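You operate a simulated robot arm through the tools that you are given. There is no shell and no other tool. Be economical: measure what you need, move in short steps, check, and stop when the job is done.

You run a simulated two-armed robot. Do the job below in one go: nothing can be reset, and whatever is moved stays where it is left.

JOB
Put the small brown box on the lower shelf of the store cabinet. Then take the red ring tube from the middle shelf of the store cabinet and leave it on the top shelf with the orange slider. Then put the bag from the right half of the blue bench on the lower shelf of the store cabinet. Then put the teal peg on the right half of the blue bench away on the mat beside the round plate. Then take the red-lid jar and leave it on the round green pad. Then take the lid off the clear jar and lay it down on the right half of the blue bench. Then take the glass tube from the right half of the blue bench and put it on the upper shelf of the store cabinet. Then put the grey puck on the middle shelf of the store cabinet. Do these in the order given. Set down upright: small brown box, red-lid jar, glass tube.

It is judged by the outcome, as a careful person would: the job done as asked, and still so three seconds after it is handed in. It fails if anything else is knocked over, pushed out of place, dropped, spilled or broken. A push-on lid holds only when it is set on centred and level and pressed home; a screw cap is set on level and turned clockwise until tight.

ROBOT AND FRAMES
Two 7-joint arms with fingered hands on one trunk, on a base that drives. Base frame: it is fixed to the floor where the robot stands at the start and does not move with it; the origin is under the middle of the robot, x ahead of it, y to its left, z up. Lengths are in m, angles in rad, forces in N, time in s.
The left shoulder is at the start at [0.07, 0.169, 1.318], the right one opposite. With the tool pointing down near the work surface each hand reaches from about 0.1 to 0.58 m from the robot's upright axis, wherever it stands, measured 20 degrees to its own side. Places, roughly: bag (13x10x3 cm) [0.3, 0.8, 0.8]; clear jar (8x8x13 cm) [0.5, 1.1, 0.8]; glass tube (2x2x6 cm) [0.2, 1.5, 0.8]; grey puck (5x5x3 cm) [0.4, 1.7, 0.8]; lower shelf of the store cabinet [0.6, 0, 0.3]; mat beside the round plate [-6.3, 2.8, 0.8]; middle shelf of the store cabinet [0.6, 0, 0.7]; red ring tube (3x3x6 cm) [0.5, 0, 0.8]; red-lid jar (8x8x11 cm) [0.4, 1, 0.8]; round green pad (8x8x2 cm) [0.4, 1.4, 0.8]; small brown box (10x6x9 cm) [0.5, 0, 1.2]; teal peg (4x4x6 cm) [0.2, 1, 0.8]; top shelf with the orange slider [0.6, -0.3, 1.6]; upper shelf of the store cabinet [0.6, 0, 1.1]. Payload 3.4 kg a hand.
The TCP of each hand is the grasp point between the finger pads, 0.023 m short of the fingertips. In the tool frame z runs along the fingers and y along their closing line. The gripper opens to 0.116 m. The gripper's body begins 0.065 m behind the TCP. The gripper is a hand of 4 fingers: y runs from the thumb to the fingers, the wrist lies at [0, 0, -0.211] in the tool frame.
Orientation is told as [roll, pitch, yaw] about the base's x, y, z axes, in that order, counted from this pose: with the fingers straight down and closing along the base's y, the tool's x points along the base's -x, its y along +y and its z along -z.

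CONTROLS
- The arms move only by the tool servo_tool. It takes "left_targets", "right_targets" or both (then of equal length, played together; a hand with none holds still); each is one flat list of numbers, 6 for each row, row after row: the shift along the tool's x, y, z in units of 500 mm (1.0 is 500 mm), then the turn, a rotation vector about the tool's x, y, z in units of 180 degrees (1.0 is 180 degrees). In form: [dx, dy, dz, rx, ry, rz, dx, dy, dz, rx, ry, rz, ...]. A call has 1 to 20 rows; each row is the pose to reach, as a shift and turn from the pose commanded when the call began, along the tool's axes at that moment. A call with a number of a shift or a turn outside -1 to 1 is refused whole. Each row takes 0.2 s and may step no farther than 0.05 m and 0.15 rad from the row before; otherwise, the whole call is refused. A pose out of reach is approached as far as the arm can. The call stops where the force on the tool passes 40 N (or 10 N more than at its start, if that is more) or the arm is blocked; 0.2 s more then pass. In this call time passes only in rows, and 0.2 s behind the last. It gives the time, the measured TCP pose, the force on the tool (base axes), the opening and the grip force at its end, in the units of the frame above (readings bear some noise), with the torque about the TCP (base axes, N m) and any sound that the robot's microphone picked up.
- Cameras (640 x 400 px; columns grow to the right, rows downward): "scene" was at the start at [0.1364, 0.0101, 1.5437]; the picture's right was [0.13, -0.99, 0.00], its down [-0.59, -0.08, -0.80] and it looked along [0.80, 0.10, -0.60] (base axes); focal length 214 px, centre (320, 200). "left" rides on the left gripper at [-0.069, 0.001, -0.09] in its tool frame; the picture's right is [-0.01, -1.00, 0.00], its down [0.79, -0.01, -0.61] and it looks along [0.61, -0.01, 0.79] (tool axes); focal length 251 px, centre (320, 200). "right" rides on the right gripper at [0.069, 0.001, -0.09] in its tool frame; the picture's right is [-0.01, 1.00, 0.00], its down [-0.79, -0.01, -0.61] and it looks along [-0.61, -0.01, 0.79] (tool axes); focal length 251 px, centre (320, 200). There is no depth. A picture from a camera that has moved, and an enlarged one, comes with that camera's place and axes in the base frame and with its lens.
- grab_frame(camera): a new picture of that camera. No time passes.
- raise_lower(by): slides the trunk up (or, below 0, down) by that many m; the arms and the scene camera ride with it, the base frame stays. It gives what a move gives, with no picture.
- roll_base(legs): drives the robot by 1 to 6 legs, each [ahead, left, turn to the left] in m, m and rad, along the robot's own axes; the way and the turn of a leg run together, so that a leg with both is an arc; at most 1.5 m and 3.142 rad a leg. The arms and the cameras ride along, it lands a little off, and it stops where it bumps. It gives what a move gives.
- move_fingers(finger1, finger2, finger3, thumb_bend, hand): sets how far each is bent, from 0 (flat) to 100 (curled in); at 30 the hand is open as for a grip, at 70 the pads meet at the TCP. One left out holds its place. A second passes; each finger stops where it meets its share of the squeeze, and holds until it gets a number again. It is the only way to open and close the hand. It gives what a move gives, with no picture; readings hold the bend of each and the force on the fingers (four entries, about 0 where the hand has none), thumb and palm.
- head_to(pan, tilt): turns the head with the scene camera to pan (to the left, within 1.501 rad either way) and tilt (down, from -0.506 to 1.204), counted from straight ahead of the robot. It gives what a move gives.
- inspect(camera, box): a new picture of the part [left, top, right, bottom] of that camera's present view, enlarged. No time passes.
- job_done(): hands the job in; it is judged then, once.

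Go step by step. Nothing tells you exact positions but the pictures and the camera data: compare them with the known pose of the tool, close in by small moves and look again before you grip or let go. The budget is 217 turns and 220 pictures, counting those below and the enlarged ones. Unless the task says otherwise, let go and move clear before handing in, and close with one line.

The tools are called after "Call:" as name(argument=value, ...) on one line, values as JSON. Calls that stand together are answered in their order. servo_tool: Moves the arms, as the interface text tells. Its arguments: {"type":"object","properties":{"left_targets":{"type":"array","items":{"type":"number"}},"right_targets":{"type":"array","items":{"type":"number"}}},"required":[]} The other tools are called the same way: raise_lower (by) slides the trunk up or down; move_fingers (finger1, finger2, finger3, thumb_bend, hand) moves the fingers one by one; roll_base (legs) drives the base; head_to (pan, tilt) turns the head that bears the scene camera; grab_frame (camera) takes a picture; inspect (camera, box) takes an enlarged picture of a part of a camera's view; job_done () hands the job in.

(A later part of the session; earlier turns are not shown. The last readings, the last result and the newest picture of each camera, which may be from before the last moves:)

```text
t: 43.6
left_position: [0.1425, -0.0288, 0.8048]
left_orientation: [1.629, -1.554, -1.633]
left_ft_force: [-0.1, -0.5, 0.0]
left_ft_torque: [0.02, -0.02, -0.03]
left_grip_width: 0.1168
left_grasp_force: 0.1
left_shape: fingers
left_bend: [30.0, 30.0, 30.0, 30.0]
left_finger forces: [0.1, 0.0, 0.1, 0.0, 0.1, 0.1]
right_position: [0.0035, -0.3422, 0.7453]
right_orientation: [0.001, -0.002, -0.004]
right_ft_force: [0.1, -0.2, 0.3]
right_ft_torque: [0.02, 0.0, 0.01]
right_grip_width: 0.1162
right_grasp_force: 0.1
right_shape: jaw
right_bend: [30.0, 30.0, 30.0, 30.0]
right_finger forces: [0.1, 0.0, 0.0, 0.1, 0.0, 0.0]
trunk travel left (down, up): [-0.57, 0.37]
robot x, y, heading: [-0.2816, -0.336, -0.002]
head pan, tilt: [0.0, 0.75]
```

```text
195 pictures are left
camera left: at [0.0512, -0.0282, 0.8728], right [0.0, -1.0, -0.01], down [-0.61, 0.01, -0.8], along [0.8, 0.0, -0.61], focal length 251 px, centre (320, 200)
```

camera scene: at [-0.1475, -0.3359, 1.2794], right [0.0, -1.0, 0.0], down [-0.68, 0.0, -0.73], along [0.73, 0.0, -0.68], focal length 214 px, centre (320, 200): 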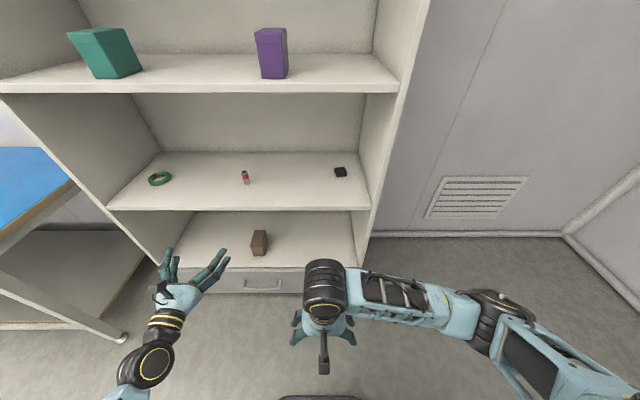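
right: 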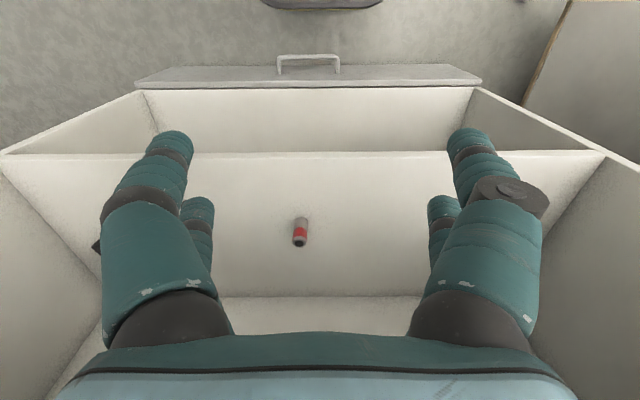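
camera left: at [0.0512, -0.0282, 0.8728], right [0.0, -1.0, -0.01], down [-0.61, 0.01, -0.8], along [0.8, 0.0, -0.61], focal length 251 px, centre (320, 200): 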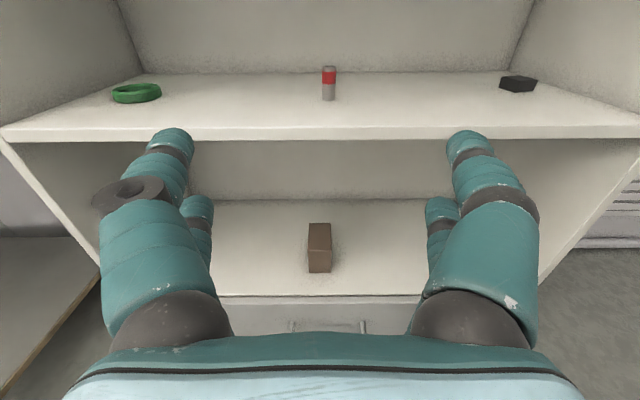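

The ring tube stands at about (0.52, −0.046), from z 0.74 to 0.80. I drive in, centre on it and stop just short.

Call:
roll_base(legs=[[0.2, -0.018, 0.003]])

Call:
servo_tool(left_targets=[0, 0, 0.06, 0, 0, 0, 0.01, 0, 0.12, 0, 0, 0, 0.02, 0, 0.17, 0, 0, 0])

Call:
grab_frame(camera="left")

```text
t: 45.2
left_position: [0.3439, -0.0465, 0.8052]
left_orientation: [1.584, -1.555, -1.591]
left_ft_force: [-0.5, 0.4, 0.1]
left_ft_torque: [0.0, 0.02, -0.01]
left_grip_width: 0.1168
left_grasp_force: 0.0
left_shape: fingers
left_bend: [30.0, 30.0, 30.0, 30.0]
left_finger forces: [0.1, 0.0, 0.0, 0.0, 0.0, 0.0]
right_position: [0.2046, -0.3616, 0.7452]
right_orientation: [0.001, -0.001, -0.003]
right_ft_force: [0.1, 0.6, -0.3]
right_ft_torque: [-0.03, 0.03, 0.02]
right_grip_width: 0.1159
right_grasp_force: 0.1
right_shape: jaw
right_bend: [30.0, 30.0, 30.0, 30.0]
right_finger forces: [0.1, 0.0, 0.0, 0.1, 0.0, 0.0]
trunk travel left (down, up): [-0.57, 0.37]
robot x, y, heading: [-0.0802, -0.3521, -0.005]
head pan, tilt: [0.0, 0.75]
```

```text
t: 46.0
left_position: [0.4281, -0.0495, 0.7947]
left_orientation: [1.602, -1.554, -1.605]
left_ft_force: [-1.6, 0.6, 0.1]
left_ft_torque: [0.03, 0.02, -0.01]
left_grip_width: 0.1167
left_grasp_force: 0.0
left_shape: fingers
left_bend: [30.0, 30.0, 30.0, 30.0]
left_finger forces: [0.0, 0.0, 0.1, 0.0, 0.0, 0.1]
right_position: [0.2054, -0.3617, 0.744]
right_orientation: [0.002, -0.001, -0.003]
right_ft_force: [-0.4, 0.5, -0.2]
right_ft_torque: [0.02, -0.01, -0.04]
right_grip_width: 0.1159
right_grasp_force: 0.0
right_shape: jaw
right_bend: [30.0, 30.0, 30.0, 30.0]
right_finger forces: [0.0, 0.0, 0.0, 0.0, 0.0, 0.0]
trunk travel left (down, up): [-0.57, 0.37]
robot x, y, heading: [-0.0803, -0.3531, -0.01]
head pan, tilt: [0.0, 0.75]
```

```text
194 pictures are left
camera left: at [0.3376, -0.0495, 0.8625], right [0.0, -1.0, -0.01], down [-0.61, 0.01, -0.8], along [0.8, 0.0, -0.61], focal length 251 px, centre (320, 200)
```

left: 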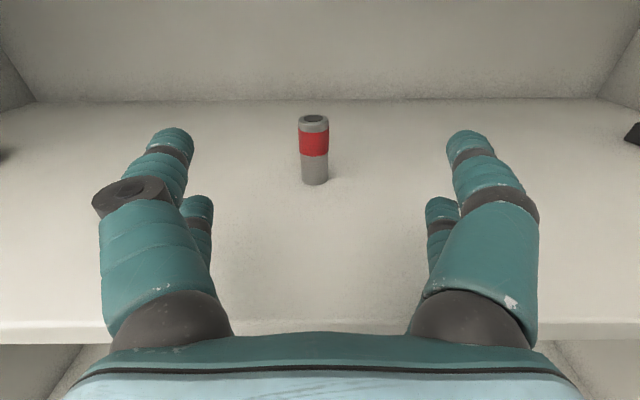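

The tube is dead ahead at x≈0.518. I move in and down a bit.

Call:
servo_tool(left_targets=[0.004, 0.008, 0.06, 0, 0, 0, 0.012, 0.009, 0.12, 0, 0, 0, 0.02, 0.009, 0.182, 0, 0, 0])

Call:
grab_frame(camera="left")

```text
t: 46.8
left_position: [0.5213, -0.0471, 0.7841]
left_orientation: [1.579, -1.556, -1.585]
left_ft_force: [1.1, 0.5, 0.1]
left_ft_torque: [0.0, -0.01, -0.02]
left_grip_width: 0.1168
left_grasp_force: 0.1
left_shape: fingers
left_bend: [30.0, 30.0, 30.0, 30.0]
left_finger forces: [0.0, 0.0, 0.0, 0.0, 0.0, 0.1]
right_position: [0.2048, -0.3613, 0.7452]
right_orientation: [0.0, 0.001, -0.001]
right_ft_force: [0.3, 0.4, 0.0]
right_ft_torque: [0.02, 0.01, -0.03]
right_grip_width: 0.116
right_grasp_force: 0.1
right_shape: jaw
right_bend: [30.0, 30.0, 30.0, 30.0]
right_finger forces: [0.0, 0.0, 0.0, 0.1, 0.0, 0.0]
trunk travel left (down, up): [-0.57, 0.37]
robot x, y, heading: [-0.0817, -0.3528, -0.006]
head pan, tilt: [0.0, 0.75]
```

```text
193 pictures are left
camera left: at [0.43, -0.0454, 0.8523], right [0.0, -1.0, -0.01], down [-0.61, 0.01, -0.79], along [0.8, 0.0, -0.61], focal length 251 px, centre (320, 200)
```

left: 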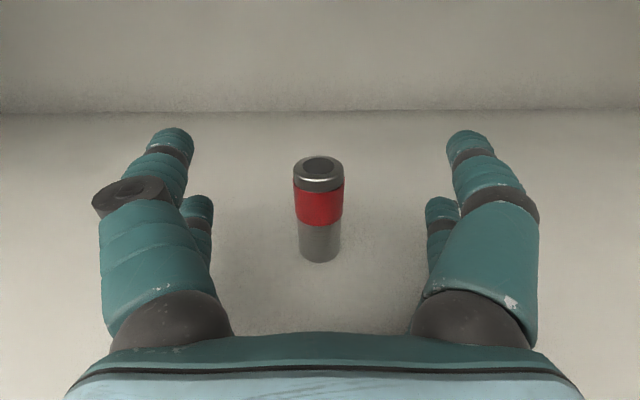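

The tube is right at the grasp point; I close.

Call:
move_fingers(hand="left", finger1=68, finger2=68, finger3=68, thumb_bend=68)

Call:
grab_frame(camera="left")

```text
t: 47.8
left_position: [0.5196, -0.0454, 0.7855]
left_orientation: [1.634, -1.555, -1.64]
left_ft_force: [0.1, 0.5, -0.2]
left_ft_torque: [0.02, -0.03, -0.02]
left_grip_width: 0.0072
left_grasp_force: 2.7
left_shape: fingers
left_bend: [68.0, 64.0, 64.0, 68.0]
left_finger forces: [0.1, 3.2, 3.0, 0.0, 0.0, 0.0]
right_position: [0.2045, -0.3619, 0.743]
right_orientation: [0.001, -0.001, -0.004]
right_ft_force: [0.7, -0.4, 0.3]
right_ft_torque: [-0.04, -0.03, 0.01]
right_grip_width: 0.1157
right_grasp_force: 0.1
right_shape: jaw
right_bend: [30.0, 30.0, 30.0, 30.0]
right_finger forces: [0.0, 0.0, 0.0, 0.0, 0.0, 0.1]
trunk travel left (down, up): [-0.57, 0.37]
robot x, y, heading: [-0.0817, -0.3554, -0.008]
head pan, tilt: [0.0, 0.75]
```

```text
192 pictures are left
camera left: at [0.4289, -0.0455, 0.8529], right [0.0, -1.0, -0.01], down [-0.61, 0.01, -0.8], along [0.8, 0.0, -0.61], focal length 251 px, centre (320, 200)
```

left: 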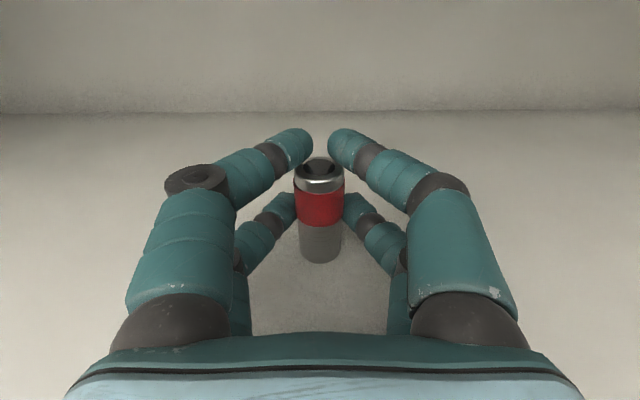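

The upper finger pair closed over the tube's rim; only the lower pair holds. I open a bit, lower 12 mm and grip again.

Call:
move_fingers(hand="left", finger1=40, finger2=40, finger3=40, thumb_bend=40)

Call:
servo_tool(left_targets=[0.008, 0, 0, 0, 0, 0, 0.016, 0, 0, 0, 0, 0, 0.024, 0, 0, 0, 0, 0, 0.028, 0, 0, 0, 0, 0])

Call:
grab_frame(camera="left")

```text
t: 48.8
left_position: [0.5188, -0.0451, 0.785]
left_orientation: [1.633, -1.555, -1.635]
left_ft_force: [1.6, -0.3, -0.5]
left_ft_torque: [0.01, -0.03, -0.06]
left_grip_width: 0.0874
left_grasp_force: 0.0
left_shape: fingers
left_bend: [40.0, 40.0, 40.0, 40.0]
left_finger forces: [0.0, 0.0, 0.1, 0.1, 0.0, 0.1]
right_position: [0.2046, -0.3613, 0.745]
right_orientation: [0.0, 0.0, -0.004]
right_ft_force: [0.3, -0.3, 0.1]
right_ft_torque: [0.0, -0.01, 0.04]
right_grip_width: 0.1157
right_grasp_force: 0.0
right_shape: jaw
right_bend: [30.0, 30.0, 30.0, 30.0]
right_finger forces: [0.0, 0.0, 0.0, 0.1, 0.0, 0.0]
trunk travel left (down, up): [-0.57, 0.37]
robot x, y, heading: [-0.0793, -0.356, -0.005]
head pan, tilt: [0.0, 0.75]
```

```text
t: 49.8
left_position: [0.5187, -0.0433, 0.771]
left_orientation: [1.721, -1.555, -1.727]
left_ft_force: [0.3, 0.9, 4.8]
left_ft_torque: [0.0, 0.38, -0.1]
left_grip_width: 0.0874
left_grasp_force: 1.9
left_shape: fingers
left_bend: [40.0, 40.0, 40.0, 40.0]
left_finger forces: [0.1, 0.1, 0.0, 0.1, 0.0, 4.2]
right_position: [0.2048, -0.362, 0.7452]
right_orientation: [0.001, 0.0, -0.002]
right_ft_force: [0.0, 0.1, -0.9]
right_ft_torque: [0.01, -0.01, 0.0]
right_grip_width: 0.1157
right_grasp_force: 0.1
right_shape: jaw
right_bend: [30.0, 30.0, 30.0, 30.0]
right_finger forces: [0.0, 0.0, 0.1, 0.1, 0.0, 0.1]
trunk travel left (down, up): [-0.57, 0.37]
robot x, y, heading: [-0.0776, -0.3527, -0.003]
head pan, tilt: [0.0, 0.75]
```

```text
191 pictures are left
camera left: at [0.4285, -0.0437, 0.8391], right [0.0, -1.0, -0.01], down [-0.6, 0.01, -0.8], along [0.8, 0.0, -0.6], focal length 251 px, centre (320, 200)
```

left: 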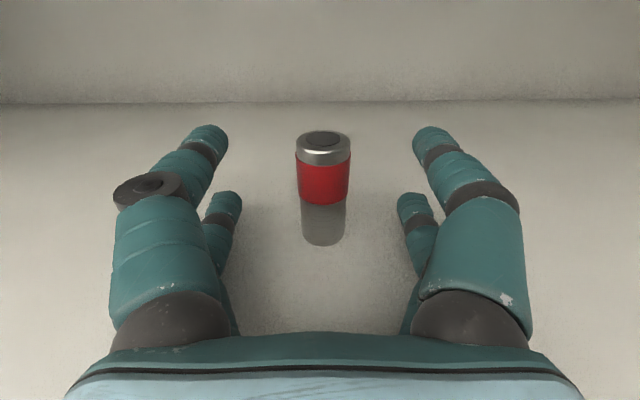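

The palm just touched the shelf, so I rise 2 mm and close on the tube.

Call:
servo_tool(left_targets=[-0.005, -0.002, 0, 0, 0, 0])

Call:
move_fingers(hand="left", finger1=68, finger2=68, finger3=68, thumb_bend=68)

Call:
grab_frame(camera="left")

```text
t: 50.2
left_position: [0.5196, -0.0442, 0.7737]
left_orientation: [1.604, -1.555, -1.609]
left_ft_force: [-0.5, 0.3, 0.3]
left_ft_torque: [0.03, 0.06, -0.06]
left_grip_width: 0.0873
left_grasp_force: 0.2
left_shape: fingers
left_bend: [40.0, 40.0, 40.0, 40.0]
left_finger forces: [0.1, 0.1, 0.1, 0.0, 0.0, 0.5]
right_position: [0.2046, -0.3626, 0.7447]
right_orientation: [-0.001, -0.001, -0.003]
right_ft_force: [0.2, 0.2, 0.5]
right_ft_torque: [0.0, 0.02, 0.0]
right_grip_width: 0.1161
right_grasp_force: 0.0
right_shape: jaw
right_bend: [30.0, 30.0, 30.0, 30.0]
right_finger forces: [0.0, 0.1, 0.0, 0.0, 0.1, 0.1]
trunk travel left (down, up): [-0.57, 0.37]
robot x, y, heading: [-0.08, -0.3528, -0.004]
head pan, tilt: [0.0, 0.75]
```

```text
t: 51.2
left_position: [0.5201, -0.0447, 0.7735]
left_orientation: [1.622, -1.557, -1.628]
left_ft_force: [0.0, 0.5, -1.1]
left_ft_torque: [0.01, 0.03, -0.01]
left_grip_width: 0.0189
left_grasp_force: 7.0
left_shape: fingers
left_bend: [63.0, 64.0, 64.0, 65.0]
left_finger forces: [3.4, 3.0, 2.7, 0.1, 3.6, 0.4]
right_position: [0.2044, -0.3608, 0.7441]
right_orientation: [0.0, 0.001, -0.005]
right_ft_force: [-0.1, -0.5, 0.3]
right_ft_torque: [0.01, 0.02, 0.0]
right_grip_width: 0.1159
right_grasp_force: 0.2
right_shape: jaw
right_bend: [30.0, 30.0, 30.0, 30.0]
right_finger forces: [0.0, 0.0, 0.0, 0.0, 0.0, 0.1]
trunk travel left (down, up): [-0.57, 0.37]
robot x, y, heading: [-0.0817, -0.3515, -0.003]
head pan, tilt: [0.0, 0.75]
```

```text
190 pictures are left
camera left: at [0.4289, -0.0445, 0.8405], right [0.0, -1.0, -0.01], down [-0.61, 0.01, -0.8], along [0.8, 0.0, -0.61], focal length 251 px, centre (320, 200)
```

left: 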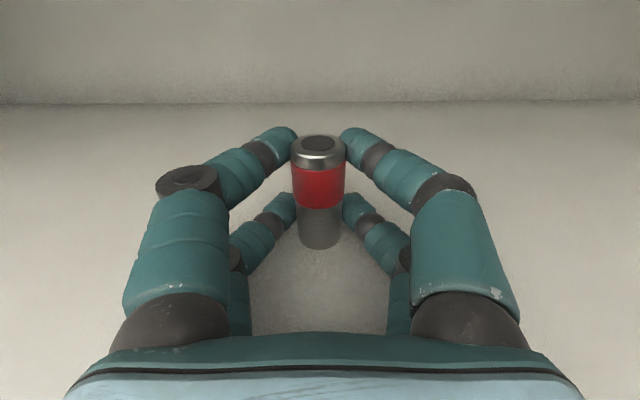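

All four grip with 7 N. I lift, withdraw, back off and raise the trunk fully.

Call:
servo_tool(left_targets=[-0.03, 0, 0, 0, 0, 0, -0.06, 0, 0, 0, 0, 0, -0.06, 0, -0.06, 0, 0, 0, -0.06, 0, -0.12, 0, 0, 0, -0.06, 0, -0.18, 0, 0, 0, -0.06, 0, -0.24, 0, 0, 0, -0.06, 0, -0.3, 0, 0, 0, -0.06, 0, -0.36, 0, 0, 0])

Call:
roll_base(legs=[[-0.25, 0, 0.003]])

Call:
raise_lower(by=0.37)

Call:
head_to(pan=0, tilt=0.2)

Call:
grab_frame(camera="scene")

Call:
grab_frame(camera="left")

```text
t: 53.0
left_position: [0.3378, -0.0443, 0.8037]
left_orientation: [1.659, -1.556, -1.662]
left_ft_force: [-0.1, 0.2, -0.5]
left_ft_torque: [0.0, 0.02, -0.04]
left_grip_width: 0.0183
left_grasp_force: 5.7
left_shape: fingers
left_bend: [63.0, 64.0, 64.0, 65.0]
left_finger forces: [3.1, 2.9, 2.6, 0.0, 3.6, 0.2]
right_position: [0.204, -0.3615, 0.7444]
right_orientation: [0.0, 0.001, -0.004]
right_ft_force: [-0.7, 0.5, 0.8]
right_ft_torque: [-0.04, 0.0, -0.04]
right_grip_width: 0.1158
right_grasp_force: 0.0
right_shape: jaw
right_bend: [30.0, 30.0, 30.0, 30.0]
right_finger forces: [0.0, 0.0, 0.0, 0.0, 0.0, 0.0]
trunk travel left (down, up): [-0.57, 0.37]
robot x, y, heading: [-0.0778, -0.3529, -0.006]
head pan, tilt: [0.0, 0.75]
```

```text
t: 54.8
left_position: [0.0856, -0.0411, 0.8042]
left_orientation: [1.676, -1.555, -1.677]
left_ft_force: [0.5, 0.0, -1.0]
left_ft_torque: [-0.01, 0.02, 0.01]
left_grip_width: 0.0183
left_grasp_force: 5.9
left_shape: fingers
left_bend: [63.0, 64.0, 64.0, 65.0]
left_finger forces: [3.1, 2.9, 2.5, 0.0, 3.5, 0.1]
right_position: [-0.0478, -0.3602, 0.7457]
right_orientation: [0.0, 0.0, -0.002]
right_ft_force: [0.4, -0.1, 0.0]
right_ft_torque: [-0.02, 0.0, -0.03]
right_grip_width: 0.1161
right_grasp_force: 0.2
right_shape: jaw
right_bend: [30.0, 30.0, 30.0, 30.0]
right_finger forces: [0.1, 0.0, 0.0, 0.0, 0.0, 0.1]
trunk travel left (down, up): [-0.57, 0.37]
robot x, y, heading: [-0.3305, -0.3529, -0.002]
head pan, tilt: [0.0, 0.75]
```

```text
t: 58.4
left_position: [0.0862, -0.0415, 1.1737]
left_orientation: [1.627, -1.555, -1.629]
left_ft_force: [-0.5, 0.2, -1.5]
left_ft_torque: [-0.04, -0.02, -0.03]
left_grip_width: 0.0179
left_grasp_force: 6.3
left_shape: fingers
left_bend: [63.0, 64.0, 64.0, 65.0]
left_finger forces: [3.1, 3.0, 2.6, 0.1, 3.4, 0.0]
right_position: [-0.0465, -0.3604, 1.1153]
right_orientation: [0.0, 0.001, 0.0]
right_ft_force: [-0.7, 0.4, 0.5]
right_ft_torque: [0.04, 0.0, -0.01]
right_grip_width: 0.116
right_grasp_force: 0.0
right_shape: jaw
right_bend: [30.0, 30.0, 30.0, 30.0]
right_finger forces: [0.0, 0.1, 0.0, 0.1, 0.0, 0.0]
trunk travel left (down, up): [-0.94, 0.0]
robot x, y, heading: [-0.3333, -0.3547, 0.001]
head pan, tilt: [0.0, 0.75]
```

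```text
t: 59.4
left_position: [0.0862, -0.0407, 1.1739]
left_orientation: [1.63, -1.556, -1.631]
left_ft_force: [-0.3, 0.0, -1.5]
left_ft_torque: [0.0, 0.01, 0.0]
left_grip_width: 0.0181
left_grasp_force: 6.4
left_shape: fingers
left_bend: [63.0, 64.0, 64.0, 65.0]
left_finger forces: [3.0, 2.8, 2.6, 0.0, 3.4, 0.0]
right_position: [-0.0476, -0.3608, 1.1157]
right_orientation: [0.001, 0.0, -0.001]
right_ft_force: [0.0, -0.4, 0.1]
right_ft_torque: [-0.02, 0.04, 0.02]
right_grip_width: 0.116
right_grasp_force: 0.0
right_shape: jaw
right_bend: [30.0, 30.0, 30.0, 30.0]
right_finger forces: [0.0, 0.0, 0.0, 0.0, 0.0, 0.1]
trunk travel left (down, up): [-0.94, 0.0]
robot x, y, heading: [-0.3282, -0.3544, 0.002]
head pan, tilt: [0.0, 0.201]
```

```text
189 pictures are left
camera scene: at [-0.188, -0.3535, 1.6989], right [0.0, -1.0, 0.0], down [-0.2, 0.0, -0.98], along [0.98, 0.0, -0.2], focal length 214 px, centre (320, 200)
```

scene: 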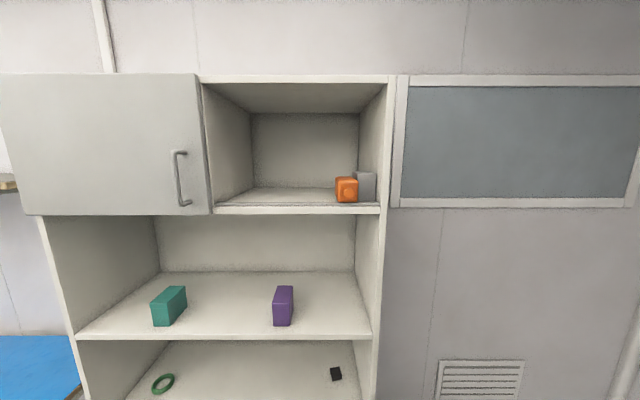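

```text
188 pictures are left
camera left: at [-0.0048, -0.0421, 1.241], right [0.0, -1.0, -0.01], down [-0.61, 0.01, -0.8], along [0.8, 0.0, -0.61], focal length 251 px, centre (320, 200)
```

left: 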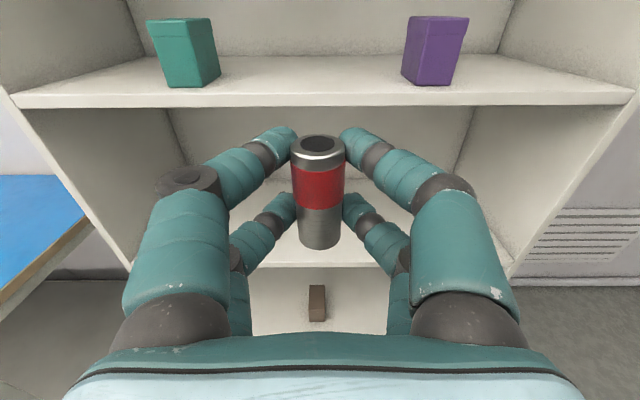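

The open top compartment spans y −0.05 to −0.52 with its floor at z≈1.56; the slider sits at its right. I shift right and raise the arm in front of it.

Call:
roll_base(legs=[[0, -0.18, 0]])

Call:
servo_tool(left_targets=[-0.08, 0, 0.02, 0, 0, 0, -0.16, 0, 0.04, 0, 0, 0, -0.24, 0, 0.06, 0, 0, 0, -0.32, 0, 0.08, 0, 0, 0, -0.4, 0, 0.1, 0, 0, 0, -0.48, 0, 0.12, 0, 0, 0, -0.56, 0, 0.14, 0, 0, 0, -0.64, 0, 0.16, 0, 0, 0, -0.72, 0, 0.18, 0, 0, 0, -0.8, 0, 0.2, 0, 0, 0, -0.88, 0, 0.2, 0, 0, 0, -0.93, 0, 0.2, 0, 0, 0])

Call:
grab_frame(camera="scene")

Call:
grab_frame(camera="left")

```text
t: 60.9
left_position: [0.0845, -0.2166, 1.1722]
left_orientation: [1.633, -1.558, -1.63]
left_ft_force: [0.0, -0.5, -0.9]
left_ft_torque: [-0.04, 0.02, -0.05]
left_grip_width: 0.0181
left_grasp_force: 6.3
left_shape: fingers
left_bend: [63.0, 64.0, 64.0, 65.0]
left_finger forces: [3.0, 3.0, 2.5, 0.0, 3.5, 0.1]
right_position: [-0.0474, -0.5354, 1.1145]
right_orientation: [-0.001, 0.0, 0.005]
right_ft_force: [-0.3, 0.2, 0.2]
right_ft_torque: [-0.02, 0.0, -0.02]
right_grip_width: 0.1161
right_grasp_force: 0.0
right_shape: jaw
right_bend: [30.0, 30.0, 30.0, 30.0]
right_finger forces: [0.0, 0.0, 0.0, 0.0, 0.1, 0.0]
trunk travel left (down, up): [-0.94, 0.0]
robot x, y, heading: [-0.3326, -0.5352, 0.002]
head pan, tilt: [0.0, 0.201]
```

```text
t: 63.5
left_position: [0.182, -0.2289, 1.6379]
left_orientation: [1.628, -1.555, -1.625]
left_ft_force: [-0.2, -0.2, 0.4]
left_ft_torque: [0.0, 0.03, 0.01]
left_grip_width: 0.0177
left_grasp_force: 5.7
left_shape: fingers
left_bend: [64.0, 64.0, 64.0, 65.0]
left_finger forces: [2.9, 2.8, 2.5, 0.1, 3.1, 0.1]
left hand out of reach, approached as far as the arm can: row 3, 4, 5, 6, 7
right_position: [-0.047, -0.5403, 1.1152]
right_orientation: [0.002, 0.0, 0.004]
right_ft_force: [0.7, -0.2, 0.2]
right_ft_torque: [0.0, 0.01, 0.01]
right_grip_width: 0.1158
right_grasp_force: 0.1
right_shape: jaw
right_bend: [30.0, 30.0, 30.0, 30.0]
right_finger forces: [0.0, 0.0, 0.0, 0.1, 0.0, 0.1]
trunk travel left (down, up): [-0.94, 0.0]
robot x, y, heading: [-0.3287, -0.5341, 0.003]
head pan, tilt: [0.0, 0.201]
```

```text
187 pictures are left
camera scene: at [-0.1879, -0.5348, 1.699], right [0.0, -1.0, 0.0], down [-0.2, 0.0, -0.98], along [0.98, 0.0, -0.2], focal length 214 px, centre (320, 200)
```

scene: 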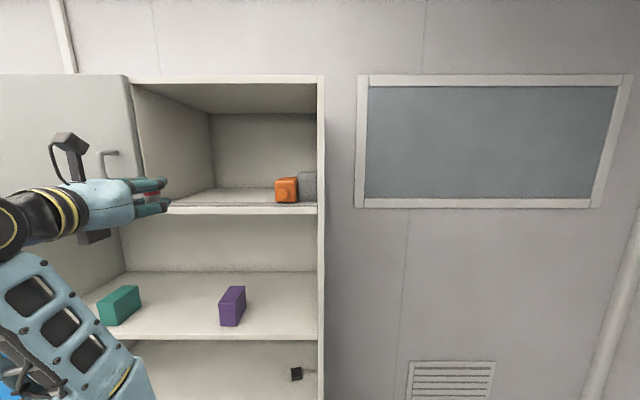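

```text
186 pictures are left
camera left: at [0.0917, -0.2303, 1.705], right [0.0, -1.0, -0.01], down [-0.61, 0.0, -0.8], along [0.8, 0.01, -0.61], focal length 251 px, centre (320, 200)
```

left: 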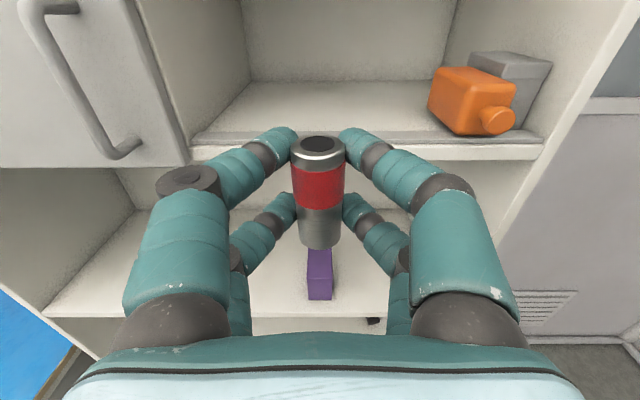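

Clear path into the top compartment. I drive in, extend, and check before lowering.

Call:
roll_base(legs=[[0.23, 0, -0.003]])

Call:
servo_tool(left_targets=[0, 0, 0.06, 0, 0, 0, 0, 0, 0.12, 0, 0, 0, 0, 0, 0.17, 0, 0, 0])

Call:
grab_frame(camera="scene")

Call:
grab_frame(camera="left")

```text
t: 65.2
left_position: [0.4067, -0.2289, 1.6393]
left_orientation: [1.84, -1.556, -1.839]
left_ft_force: [-0.4, 0.2, 0.0]
left_ft_torque: [0.0, 0.0, 0.01]
left_grip_width: 0.0175
left_grasp_force: 5.7
left_shape: fingers
left_bend: [64.0, 64.0, 64.0, 65.0]
left_finger forces: [2.9, 2.7, 2.5, 0.0, 3.2, 0.0]
right_position: [0.1753, -0.5393, 1.1156]
right_orientation: [0.001, -0.003, 0.002]
right_ft_force: [-0.9, 0.7, -0.5]
right_ft_torque: [0.01, -0.03, -0.02]
right_grip_width: 0.1156
right_grasp_force: 0.1
right_shape: jaw
right_bend: [30.0, 30.0, 30.0, 30.0]
right_finger forces: [0.1, 0.0, 0.0, 0.0, 0.0, 0.1]
trunk travel left (down, up): [-0.94, 0.0]
robot x, y, heading: [-0.1011, -0.5342, 0.0]
head pan, tilt: [0.0, 0.201]
```

```text
t: 66.0
left_position: [0.4979, -0.2296, 1.6372]
left_orientation: [1.573, -1.556, -1.574]
left_ft_force: [-0.2, 0.7, -0.5]
left_ft_torque: [-0.02, 0.01, 0.01]
left_grip_width: 0.0174
left_grasp_force: 5.0
left_shape: fingers
left_bend: [64.0, 64.0, 64.0, 65.0]
left_finger forces: [2.8, 2.8, 2.5, 0.0, 3.1, 0.1]
right_position: [0.1804, -0.5399, 1.1143]
right_orientation: [0.001, 0.003, 0.002]
right_ft_force: [0.4, 0.2, 1.4]
right_ft_torque: [0.0, 0.06, 0.0]
right_grip_width: 0.116
right_grasp_force: 0.0
right_shape: jaw
right_bend: [30.0, 30.0, 30.0, 30.0]
right_finger forces: [0.0, 0.0, 0.1, 0.0, 0.1, 0.0]
trunk travel left (down, up): [-0.94, 0.0]
robot x, y, heading: [-0.1021, -0.5333, 0.005]
head pan, tilt: [0.0, 0.201]
```

```text
185 pictures are left
camera scene: at [0.0411, -0.534, 1.6988], right [0.0, -1.0, 0.0], down [-0.2, 0.0, -0.98], along [0.98, 0.0, -0.2], focal length 214 px, centre (320, 200)
```

scene: 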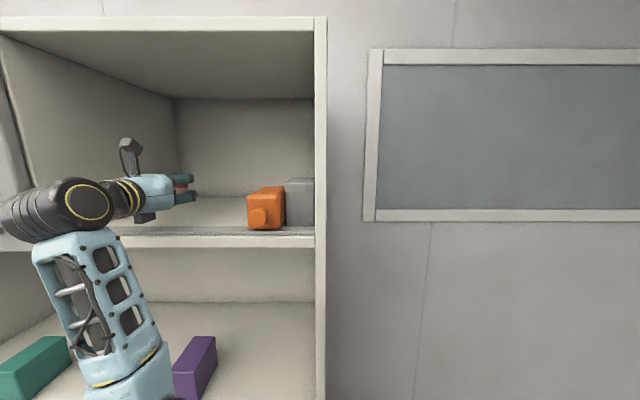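

```text
184 pictures are left
camera left: at [0.4078, -0.2298, 1.7045], right [0.0, -1.0, -0.01], down [-0.61, 0.01, -0.79], along [0.79, 0.0, -0.61], focal length 251 px, centre (320, 200)
```

left: 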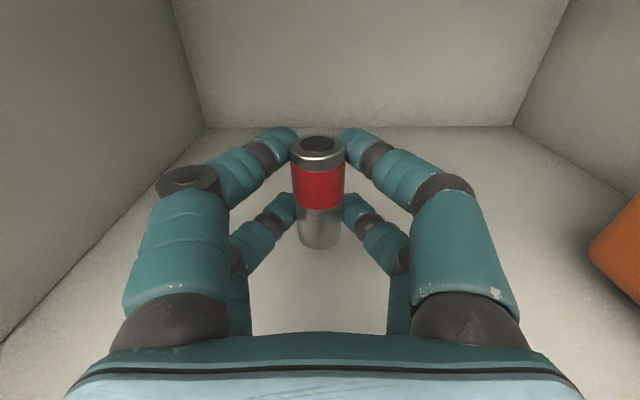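

The tube hangs over the compartment floor. I lower it gently.

Call:
servo_tool(left_targets=[0.02, 0, 0, 0, 0, 0, 0.04, 0, 0, 0, 0, 0, 0.06, 0, 0, 0, 0, 0])

Call:
servo_tool(left_targets=[0.008, 0, 0, 0, 0, 0, 0.016, 0, 0, 0, 0, 0, 0.024, 0, 0, 0, 0, 0])

Call:
grab_frame(camera="left")

Call:
inspect(camera="scene", box=[80, 120, 340, 280])

```text
t: 66.8
left_position: [0.4959, -0.2292, 1.6061]
left_orientation: [1.612, -1.556, -1.611]
left_ft_force: [0.8, 0.1, 0.5]
left_ft_torque: [0.01, 0.0, -0.02]
left_grip_width: 0.0174
left_grasp_force: 5.7
left_shape: fingers
left_bend: [64.0, 64.0, 64.0, 65.0]
left_finger forces: [2.9, 2.8, 2.3, 0.0, 3.1, 0.0]
right_position: [0.1805, -0.5406, 1.1153]
right_orientation: [-0.001, 0.0, 0.002]
right_ft_force: [-0.5, 0.0, -0.3]
right_ft_torque: [-0.01, -0.03, 0.03]
right_grip_width: 0.116
right_grasp_force: 0.0
right_shape: jaw
right_bend: [30.0, 30.0, 30.0, 30.0]
right_finger forces: [0.0, 0.0, 0.0, 0.0, 0.1, 0.0]
trunk travel left (down, up): [-0.94, 0.0]
robot x, y, heading: [-0.1004, -0.5331, 0.001]
head pan, tilt: [0.0, 0.201]
```

```text
t: 67.6
left_position: [0.4956, -0.2292, 1.5962]
left_orientation: [1.936, -1.553, -1.936]
left_ft_force: [8.7, 4.2, 24.6]
left_ft_torque: [-0.13, 1.84, -0.28]
left_grip_width: 0.0176
left_grasp_force: 18.2
left_shape: fingers
left_bend: [64.0, 64.0, 64.0, 65.0]
left_finger forces: [2.8, 2.7, 3.0, 0.0, 3.1, 24.5]
right_position: [0.1791, -0.5402, 1.1159]
right_orientation: [0.001, 0.001, 0.001]
right_ft_force: [-0.3, 0.2, -0.6]
right_ft_torque: [-0.01, 0.01, 0.0]
right_grip_width: 0.1161
right_grasp_force: 0.1
right_shape: jaw
right_bend: [30.0, 30.0, 30.0, 30.0]
right_finger forces: [0.1, 0.0, 0.1, 0.0, 0.0, 0.1]
trunk travel left (down, up): [-0.94, 0.0]
robot x, y, heading: [-0.1041, -0.5334, 0.002]
head pan, tilt: [0.0, 0.201]
```

```text
183 pictures are left
camera left: at [0.4046, -0.2299, 1.664], right [0.0, -1.0, -0.01], down [-0.6, 0.01, -0.8], along [0.8, 0.0, -0.6], focal length 251 px, centre (320, 200)
```

left: 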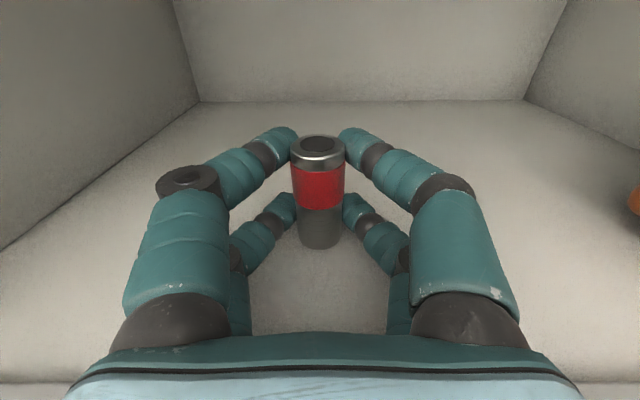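

```text
2.46 times, centred on (210, 200) of scene
camera zoom: at [0.0392, -0.5342, 1.6996], right [0.0, -1.0, 0.0], down [-0.2, 0.0, -0.98], along [0.98, 0.0, -0.2], focal length 528 px, centre (591, 200)
```

zoom: 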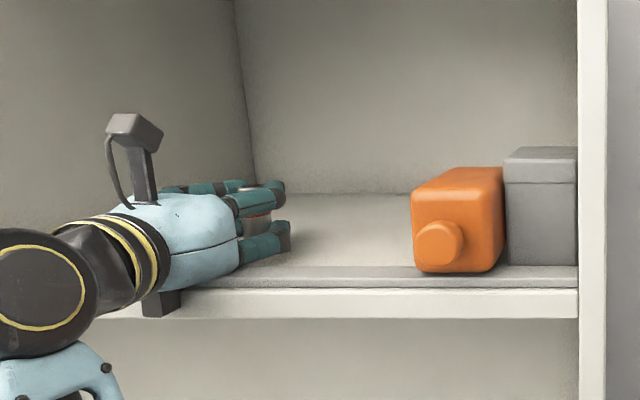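

The palm rests on the shelf's front strip with the tube at or just above the floor. I relieve the push and open gently.

Call:
servo_tool(left_targets=[-0.008, 0, 0, 0, 0, 0])

Call:
move_fingers(hand="left", finger1=55, finger2=55, finger3=55, thumb_bend=55)

Call:
grab_frame(camera="left")

```text
t: 68.0
left_position: [0.4957, -0.2293, 1.5988]
left_orientation: [1.552, -1.554, -1.553]
left_ft_force: [0.3, 1.4, 3.2]
left_ft_torque: [0.01, 0.33, -0.1]
left_grip_width: 0.0175
left_grasp_force: 7.5
left_shape: fingers
left_bend: [64.0, 64.0, 64.0, 65.0]
left_finger forces: [2.8, 2.7, 2.4, 0.1, 3.0, 4.1]
right_position: [0.1803, -0.5398, 1.1154]
right_orientation: [0.0, -0.001, 0.0]
right_ft_force: [0.2, -0.5, 0.0]
right_ft_torque: [-0.02, 0.0, -0.01]
right_grip_width: 0.1158
right_grasp_force: 0.0
right_shape: jaw
right_bend: [30.0, 30.0, 30.0, 30.0]
right_finger forces: [0.0, 0.1, 0.1, 0.0, 0.0, 0.0]
trunk travel left (down, up): [-0.94, 0.0]
robot x, y, heading: [-0.1055, -0.5347, -0.0]
head pan, tilt: [0.0, 0.201]
```

```text
t: 69.0
left_position: [0.4962, -0.2292, 1.5991]
left_orientation: [1.649, -1.555, -1.648]
left_ft_force: [0.2, 1.4, 1.6]
left_ft_torque: [0.02, 0.06, -0.06]
left_grip_width: 0.0429
left_grasp_force: 0.7
left_shape: fingers
left_bend: [55.0, 55.0, 55.0, 55.0]
left_finger forces: [0.0, 0.0, 0.0, 0.0, 0.0, 1.3]
right_position: [0.1794, -0.5396, 1.1157]
right_orientation: [0.0, -0.001, 0.0]
right_ft_force: [0.2, 0.1, 0.2]
right_ft_torque: [0.0, -0.01, -0.01]
right_grip_width: 0.1159
right_grasp_force: 0.1
right_shape: jaw
right_bend: [30.0, 30.0, 30.0, 30.0]
right_finger forces: [0.1, 0.0, 0.0, 0.0, 0.0, 0.0]
trunk travel left (down, up): [-0.94, 0.0]
robot x, y, heading: [-0.1065, -0.534, -0.002]
head pan, tilt: [0.0, 0.201]
```

```text
181 pictures are left
camera left: at [0.4054, -0.2299, 1.6661], right [0.0, -1.0, -0.01], down [-0.61, 0.0, -0.8], along [0.8, 0.0, -0.61], focal length 251 px, centre (320, 200)
```

left: 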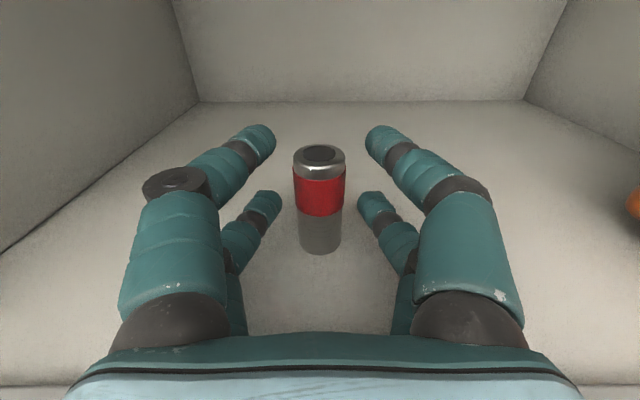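

The tube stands on the top shelf. I open wider, withdraw and back away.

Call:
move_fingers(hand="left", finger1=35, finger2=35, finger3=35, thumb_bend=35)

Call:
servo_tool(left_targets=[-0.01, 0, 0, 0, 0, 0, -0.01, 0, -0.06, 0, 0, 0, -0.01, 0, -0.12, 0, 0, 0, -0.01, 0, -0.17, 0, 0, 0])

Call:
roll_base(legs=[[-0.3, 0, 0]])

Call:
grab_frame(camera="left")

Call:
head_to(pan=0.9, tilt=0.6)

Call:
grab_frame(camera="scene")

```text
t: 70.0
left_position: [0.4963, -0.229, 1.5986]
left_orientation: [1.657, -1.556, -1.659]
left_ft_force: [0.0, -0.1, -0.2]
left_ft_torque: [-0.03, 0.08, -0.04]
left_grip_width: 0.1023
left_grasp_force: 0.4
left_shape: fingers
left_bend: [35.0, 35.0, 35.0, 35.0]
left_finger forces: [0.0, 0.0, 0.0, 0.1, 0.0, 1.3]
right_position: [0.1805, -0.5405, 1.1143]
right_orientation: [0.0, 0.001, 0.003]
right_ft_force: [0.0, -0.3, -0.7]
right_ft_torque: [-0.02, -0.02, 0.01]
right_grip_width: 0.1157
right_grasp_force: 0.0
right_shape: jaw
right_bend: [30.0, 30.0, 30.0, 30.0]
right_finger forces: [0.0, 0.1, 0.1, 0.1, 0.0, 0.1]
trunk travel left (down, up): [-0.94, 0.0]
robot x, y, heading: [-0.1008, -0.5332, -0.002]
head pan, tilt: [0.0, 0.201]
```

```text
t: 71.0
left_position: [0.4106, -0.2298, 1.6035]
left_orientation: [1.628, -1.554, -1.626]
left_ft_force: [-0.4, -0.3, 0.5]
left_ft_torque: [-0.01, -0.01, 0.05]
left_grip_width: 0.1023
left_grasp_force: 0.1
left_shape: fingers
left_bend: [35.0, 35.0, 35.0, 35.0]
left_finger forces: [0.0, 0.0, 0.0, 0.0, 0.1, 0.0]
right_position: [0.1798, -0.5415, 1.1159]
right_orientation: [0.001, 0.0, 0.001]
right_ft_force: [-0.4, 0.1, 0.2]
right_ft_torque: [-0.01, -0.01, -0.03]
right_grip_width: 0.116
right_grasp_force: 0.1
right_shape: jaw
right_bend: [30.0, 30.0, 30.0, 30.0]
right_finger forces: [0.0, 0.1, 0.0, 0.0, 0.1, 0.0]
trunk travel left (down, up): [-0.94, 0.0]
robot x, y, heading: [-0.1052, -0.5318, -0.003]
head pan, tilt: [0.0, 0.201]
```

```text
t: 73.0
left_position: [0.1181, -0.2297, 1.6029]
left_orientation: [1.498, -1.555, -1.496]
left_ft_force: [-0.5, 0.0, 0.9]
left_ft_torque: [0.01, 0.04, -0.01]
left_grip_width: 0.1019
left_grasp_force: 0.0
left_shape: fingers
left_bend: [35.0, 35.0, 35.0, 35.0]
left_finger forces: [0.0, 0.0, 0.0, 0.0, 0.0, 0.0]
right_position: [-0.1139, -0.5404, 1.1134]
right_orientation: [0.001, 0.002, 0.004]
right_ft_force: [-0.2, 0.1, -0.5]
right_ft_torque: [0.03, 0.03, 0.02]
right_grip_width: 0.1159
right_grasp_force: 0.1
right_shape: jaw
right_bend: [30.0, 30.0, 30.0, 30.0]
right_finger forces: [0.1, 0.0, 0.0, 0.0, 0.1, 0.0]
trunk travel left (down, up): [-0.94, 0.0]
robot x, y, heading: [-0.4005, -0.5324, -0.001]
head pan, tilt: [0.0, 0.201]
```

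```text
180 pictures are left
camera left: at [0.0272, -0.2303, 1.6706], right [0.0, -1.0, -0.01], down [-0.61, 0.0, -0.79], along [0.79, 0.01, -0.61], focal length 251 px, centre (320, 200)
```

left: 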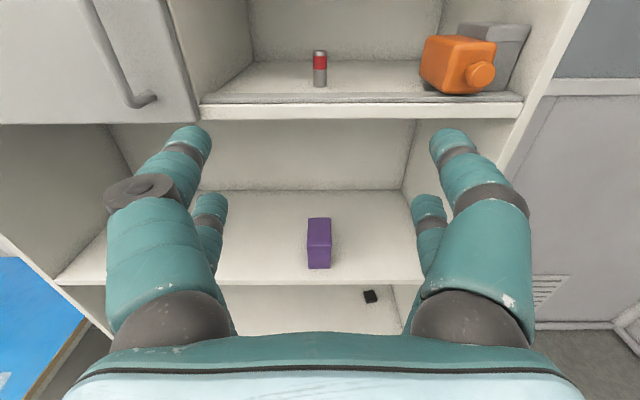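

```text
t: 74.2
left_position: [0.1155, -0.23, 1.6039]
left_orientation: [1.599, -1.556, -1.6]
left_ft_force: [-0.3, 0.0, 0.7]
left_ft_torque: [-0.04, 0.0, 0.01]
left_grip_width: 0.1022
left_grasp_force: 0.1
left_shape: fingers
left_bend: [35.0, 35.0, 35.0, 35.0]
left_finger forces: [0.1, 0.0, 0.0, 0.0, 0.1, 0.1]
right_position: [-0.1155, -0.5397, 1.114]
right_orientation: [0.003, 0.0, 0.0]
right_ft_force: [0.0, 0.3, -0.1]
right_ft_torque: [0.01, -0.03, 0.01]
right_grip_width: 0.1161
right_grasp_force: 0.0
right_shape: jaw
right_bend: [30.0, 30.0, 30.0, 30.0]
right_finger forces: [0.0, 0.0, 0.0, 0.1, 0.0, 0.0]
trunk travel left (down, up): [-0.94, 0.0]
robot x, y, heading: [-0.4, -0.5333, 0.002]
head pan, tilt: [0.901, 0.6]
```

```text
179 pictures are left
camera scene: at [-0.2942, -0.465, 1.6622], right [0.78, -0.62, 0.0], down [-0.35, -0.44, -0.83], along [0.51, 0.65, -0.56], focal length 214 px, centre (320, 200)
```

scene: 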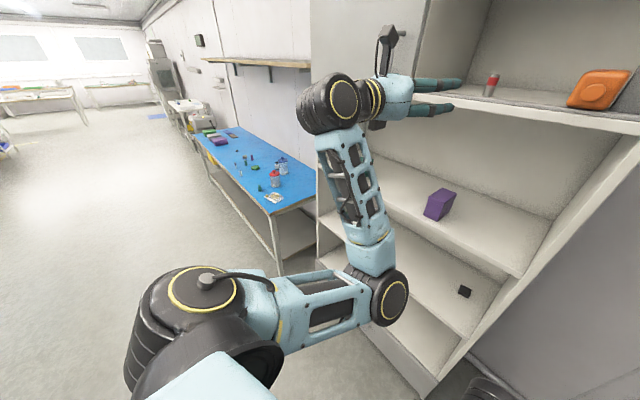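

The tube stands safely next to the slider. I lower the arm along the reverse path and pitch the hand to about 45° down, then drive left to the bench.

Call:
servo_tool(left_targets=[0.08, 0, -0.02, 0, 0, 0, 0.16, 0, -0.04, 0, 0, 0, 0.24, 0, -0.06, 0, 0, 0, 0.32, 0, -0.08, 0, 0, 0, 0.4, 0, -0.1, 0, 0, 0, 0.48, 0, -0.12, 0, 0, 0, 0.56, 0, -0.14, 0, 0, 0, 0.64, 0, -0.16, 0, 0, 0, 0.72, 0, -0.18, 0, 0, 0, 0.8, 0, -0.18, 0, 0, 0])

Call:
servo_tool(left_targets=[0, 0, 0, 0, 0.045, 0, 0, 0, 0, 0, 0.09, 0, 0, 0, 0, 0, 0.135, 0, 0, 0, 0, 0, 0.18, 0, 0, 0, 0, 0, 0.225, 0, 0, 0, 0, 0, 0.25, 0])

Call:
roll_base(legs=[[0, 1.05, 0]])

Call:
head_to(pan=0.3, tilt=0.7)

Call:
grab_frame(camera="scene")

Call:
grab_frame(camera="left")

```text
t: 75.5
left_position: [0.086, -0.1957, 1.5117]
left_orientation: [2.691, -1.275, -2.645]
left_ft_force: [0.1, 0.1, -0.3]
left_ft_torque: [-0.03, 0.01, -0.01]
left_grip_width: 0.1021
left_grasp_force: 0.0
left_shape: fingers
left_bend: [35.0, 35.0, 35.0, 35.0]
left_finger forces: [0.0, 0.1, 0.0, 0.0, 0.0, 0.0]
left hand out of reach, approached as far as the arm can: row 3, 4, 5, 6
right_position: [-0.1164, -0.54, 1.1156]
right_orientation: [0.003, -0.001, 0.002]
right_ft_force: [-0.3, -0.6, 0.7]
right_ft_torque: [-0.01, -0.03, 0.0]
right_grip_width: 0.1159
right_grasp_force: 0.0
right_shape: jaw
right_bend: [30.0, 30.0, 30.0, 30.0]
right_finger forces: [0.1, 0.1, 0.0, 0.1, 0.0, 0.1]
trunk travel left (down, up): [-0.94, 0.0]
robot x, y, heading: [-0.4006, -0.5334, 0.004]
head pan, tilt: [0.901, 0.6]
stopped in row 6 (left hand): the arm was blocked; the commanded pose is now the measured one
```

```text
t: 76.9
left_position: [0.0864, -0.1779, 1.51]
left_orientation: [0.243, -1.039, -0.148]
left_ft_force: [0.7, 0.1, 0.8]
left_ft_torque: [-0.02, -0.02, -0.01]
left_grip_width: 0.1027
left_grasp_force: 0.0
left_shape: fingers
left_bend: [35.0, 35.0, 35.0, 35.0]
left_finger forces: [0.0, 0.0, 0.1, 0.0, 0.0, 0.0]
left hand out of reach, approached as far as the arm can: row 6
right_position: [-0.1161, -0.5415, 1.1145]
right_orientation: [0.002, -0.001, 0.0]
right_ft_force: [0.1, -0.4, 0.4]
right_ft_torque: [0.0, 0.02, -0.04]
right_grip_width: 0.1159
right_grasp_force: 0.1
right_shape: jaw
right_bend: [30.0, 30.0, 30.0, 30.0]
right_finger forces: [0.0, 0.1, 0.1, 0.1, 0.0, 0.0]
trunk travel left (down, up): [-0.94, 0.0]
robot x, y, heading: [-0.401, -0.5341, 0.001]
head pan, tilt: [0.901, 0.6]
```

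```text
t: 82.3
left_position: [0.0919, 0.8743, 1.5088]
left_orientation: [0.245, -1.041, -0.154]
left_ft_force: [0.2, 0.3, -0.6]
left_ft_torque: [-0.01, -0.01, 0.06]
left_grip_width: 0.1025
left_grasp_force: 0.0
left_shape: fingers
left_bend: [35.0, 35.0, 35.0, 35.0]
left_finger forces: [0.0, 0.0, 0.1, 0.1, 0.0, 0.0]
right_position: [-0.1144, 0.5118, 1.1151]
right_orientation: [0.002, 0.0, -0.005]
right_ft_force: [0.4, -0.7, -0.2]
right_ft_torque: [0.04, 0.0, 0.02]
right_grip_width: 0.1159
right_grasp_force: 0.1
right_shape: jaw
right_bend: [30.0, 30.0, 30.0, 30.0]
right_finger forces: [0.1, 0.0, 0.1, 0.0, 0.0, 0.1]
trunk travel left (down, up): [-0.94, 0.0]
robot x, y, heading: [-0.3972, 0.5187, -0.005]
head pan, tilt: [0.901, 0.6]
```

```text
t: 83.3
left_position: [0.0928, 0.8741, 1.5093]
left_orientation: [0.244, -1.039, -0.153]
left_ft_force: [0.3, -0.2, -0.5]
left_ft_torque: [-0.01, 0.04, -0.03]
left_grip_width: 0.1025
left_grasp_force: 0.0
left_shape: fingers
left_bend: [35.0, 35.0, 35.0, 35.0]
left_finger forces: [0.0, 0.1, 0.1, 0.0, 0.0, 0.0]
right_position: [-0.1137, 0.5133, 1.1146]
right_orientation: [0.001, 0.0, -0.005]
right_ft_force: [0.2, 1.0, 0.1]
right_ft_torque: [0.02, 0.0, 0.01]
right_grip_width: 0.1158
right_grasp_force: 0.1
right_shape: jaw
right_bend: [30.0, 30.0, 30.0, 30.0]
right_finger forces: [0.0, 0.0, 0.0, 0.1, 0.0, 0.0]
trunk travel left (down, up): [-0.94, 0.0]
robot x, y, heading: [-0.3922, 0.5229, -0.01]
head pan, tilt: [0.3, 0.7]
```

```text
178 pictures are left
camera scene: at [-0.2659, 0.545, 1.6536], right [0.29, -0.96, 0.0], down [-0.62, -0.19, -0.76], along [0.73, 0.22, -0.64], focal length 214 px, centre (320, 200)
```

scene: 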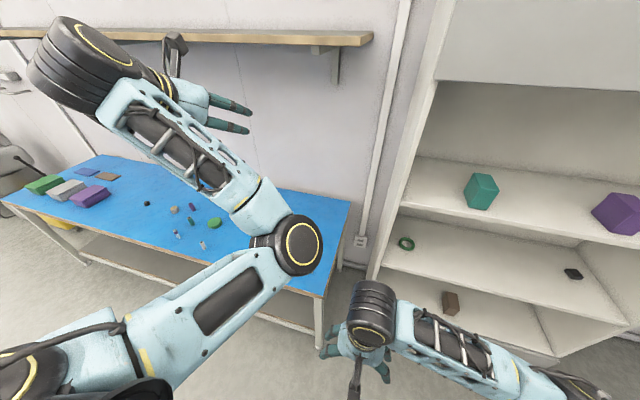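

```text
177 pictures are left
camera left: at [0.0485, 0.8598, 1.6122], right [0.06, -0.99, -0.11], down [-0.92, -0.01, -0.39], along [0.38, 0.13, -0.91], focal length 251 px, centre (320, 200)
```

left: 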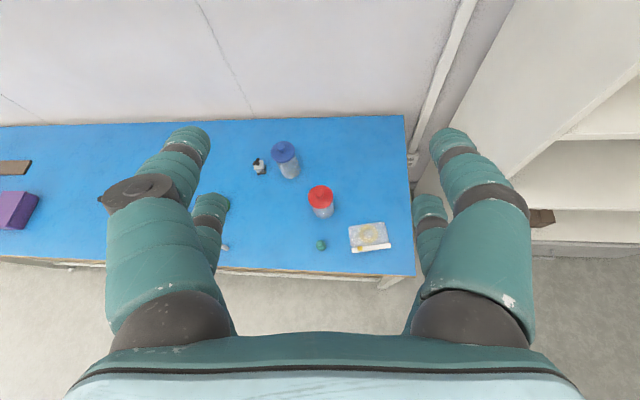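

The arm hit its own limits on the way down, so the hand is still high at z 1.51 and slightly rolled. I bring it out forward, square it up and lower it.

Call:
servo_tool(left_targets=[-0.037, -0.005, 0.065, 0.009, 0.02, -0.004, -0.074, -0.009, 0.129, 0.018, 0.04, -0.0085, -0.111, -0.014, 0.194, 0.027, 0.06, -0.013, -0.148, -0.018, 0.258, 0.036, 0.08, -0.017, -0.079, -0.027, 0.296, 0.036, 0.08, -0.017, -0.01, -0.036, 0.335, 0.036, 0.08, -0.017, 0.059, -0.045, 0.373, 0.036, 0.08, -0.017, 0.128, -0.054, 0.412, 0.036, 0.08, -0.017, 0.197, -0.062, 0.45, 0.036, 0.08, -0.017, 0.266, -0.071, 0.488, 0.036, 0.08, -0.017, 0.335, -0.08, 0.527, 0.036, 0.08, -0.017, 0.404, -0.089, 0.565, 0.036, 0.08, -0.017, 0.473, -0.098, 0.604, 0.036, 0.08, -0.017])

Call:
grab_frame(camera="scene")

Call:
grab_frame(camera="left")

```text
t: 86.2
left_position: [0.2391, 0.8804, 1.151]
left_orientation: [0.016, -0.797, -0.011]
left_ft_force: [0.2, -0.9, -0.2]
left_ft_torque: [-0.05, -0.05, 0.0]
left_grip_width: 0.1024
left_grasp_force: 0.0
left_shape: fingers
left_bend: [35.0, 35.0, 35.0, 35.0]
left_finger forces: [0.0, 0.1, 0.0, 0.0, 0.1, 0.1]
right_position: [-0.1136, 0.5119, 1.1144]
right_orientation: [-0.001, 0.001, -0.006]
right_ft_force: [-1.2, -0.3, 0.8]
right_ft_torque: [0.01, -0.02, 0.03]
right_grip_width: 0.1161
right_grasp_force: 0.0
right_shape: jaw
right_bend: [30.0, 30.0, 30.0, 30.0]
right_finger forces: [0.1, 0.0, 0.1, 0.0, 0.0, 0.0]
trunk travel left (down, up): [-0.94, 0.0]
robot x, y, heading: [-0.3958, 0.5224, -0.006]
head pan, tilt: [0.3, 0.7]
```

```text
176 pictures are left
camera scene: at [-0.2657, 0.5455, 1.6536], right [0.29, -0.96, 0.0], down [-0.62, -0.19, -0.76], along [0.73, 0.22, -0.64], focal length 214 px, centre (320, 200)
```

scene: 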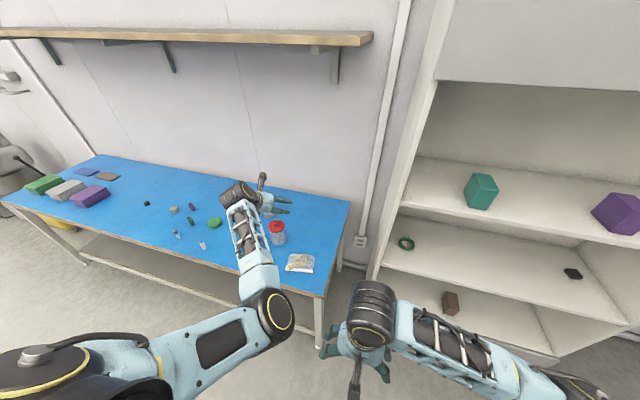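

```text
175 pictures are left
camera left: at [0.2205, 0.8785, 1.2621], right [0.01, -1.0, -0.01], down [-0.99, -0.01, -0.15], along [0.15, 0.01, -0.99], focal length 251 px, centre (320, 200)
```

left: 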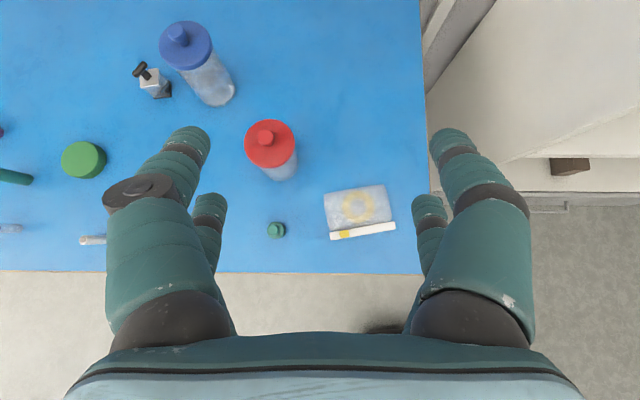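

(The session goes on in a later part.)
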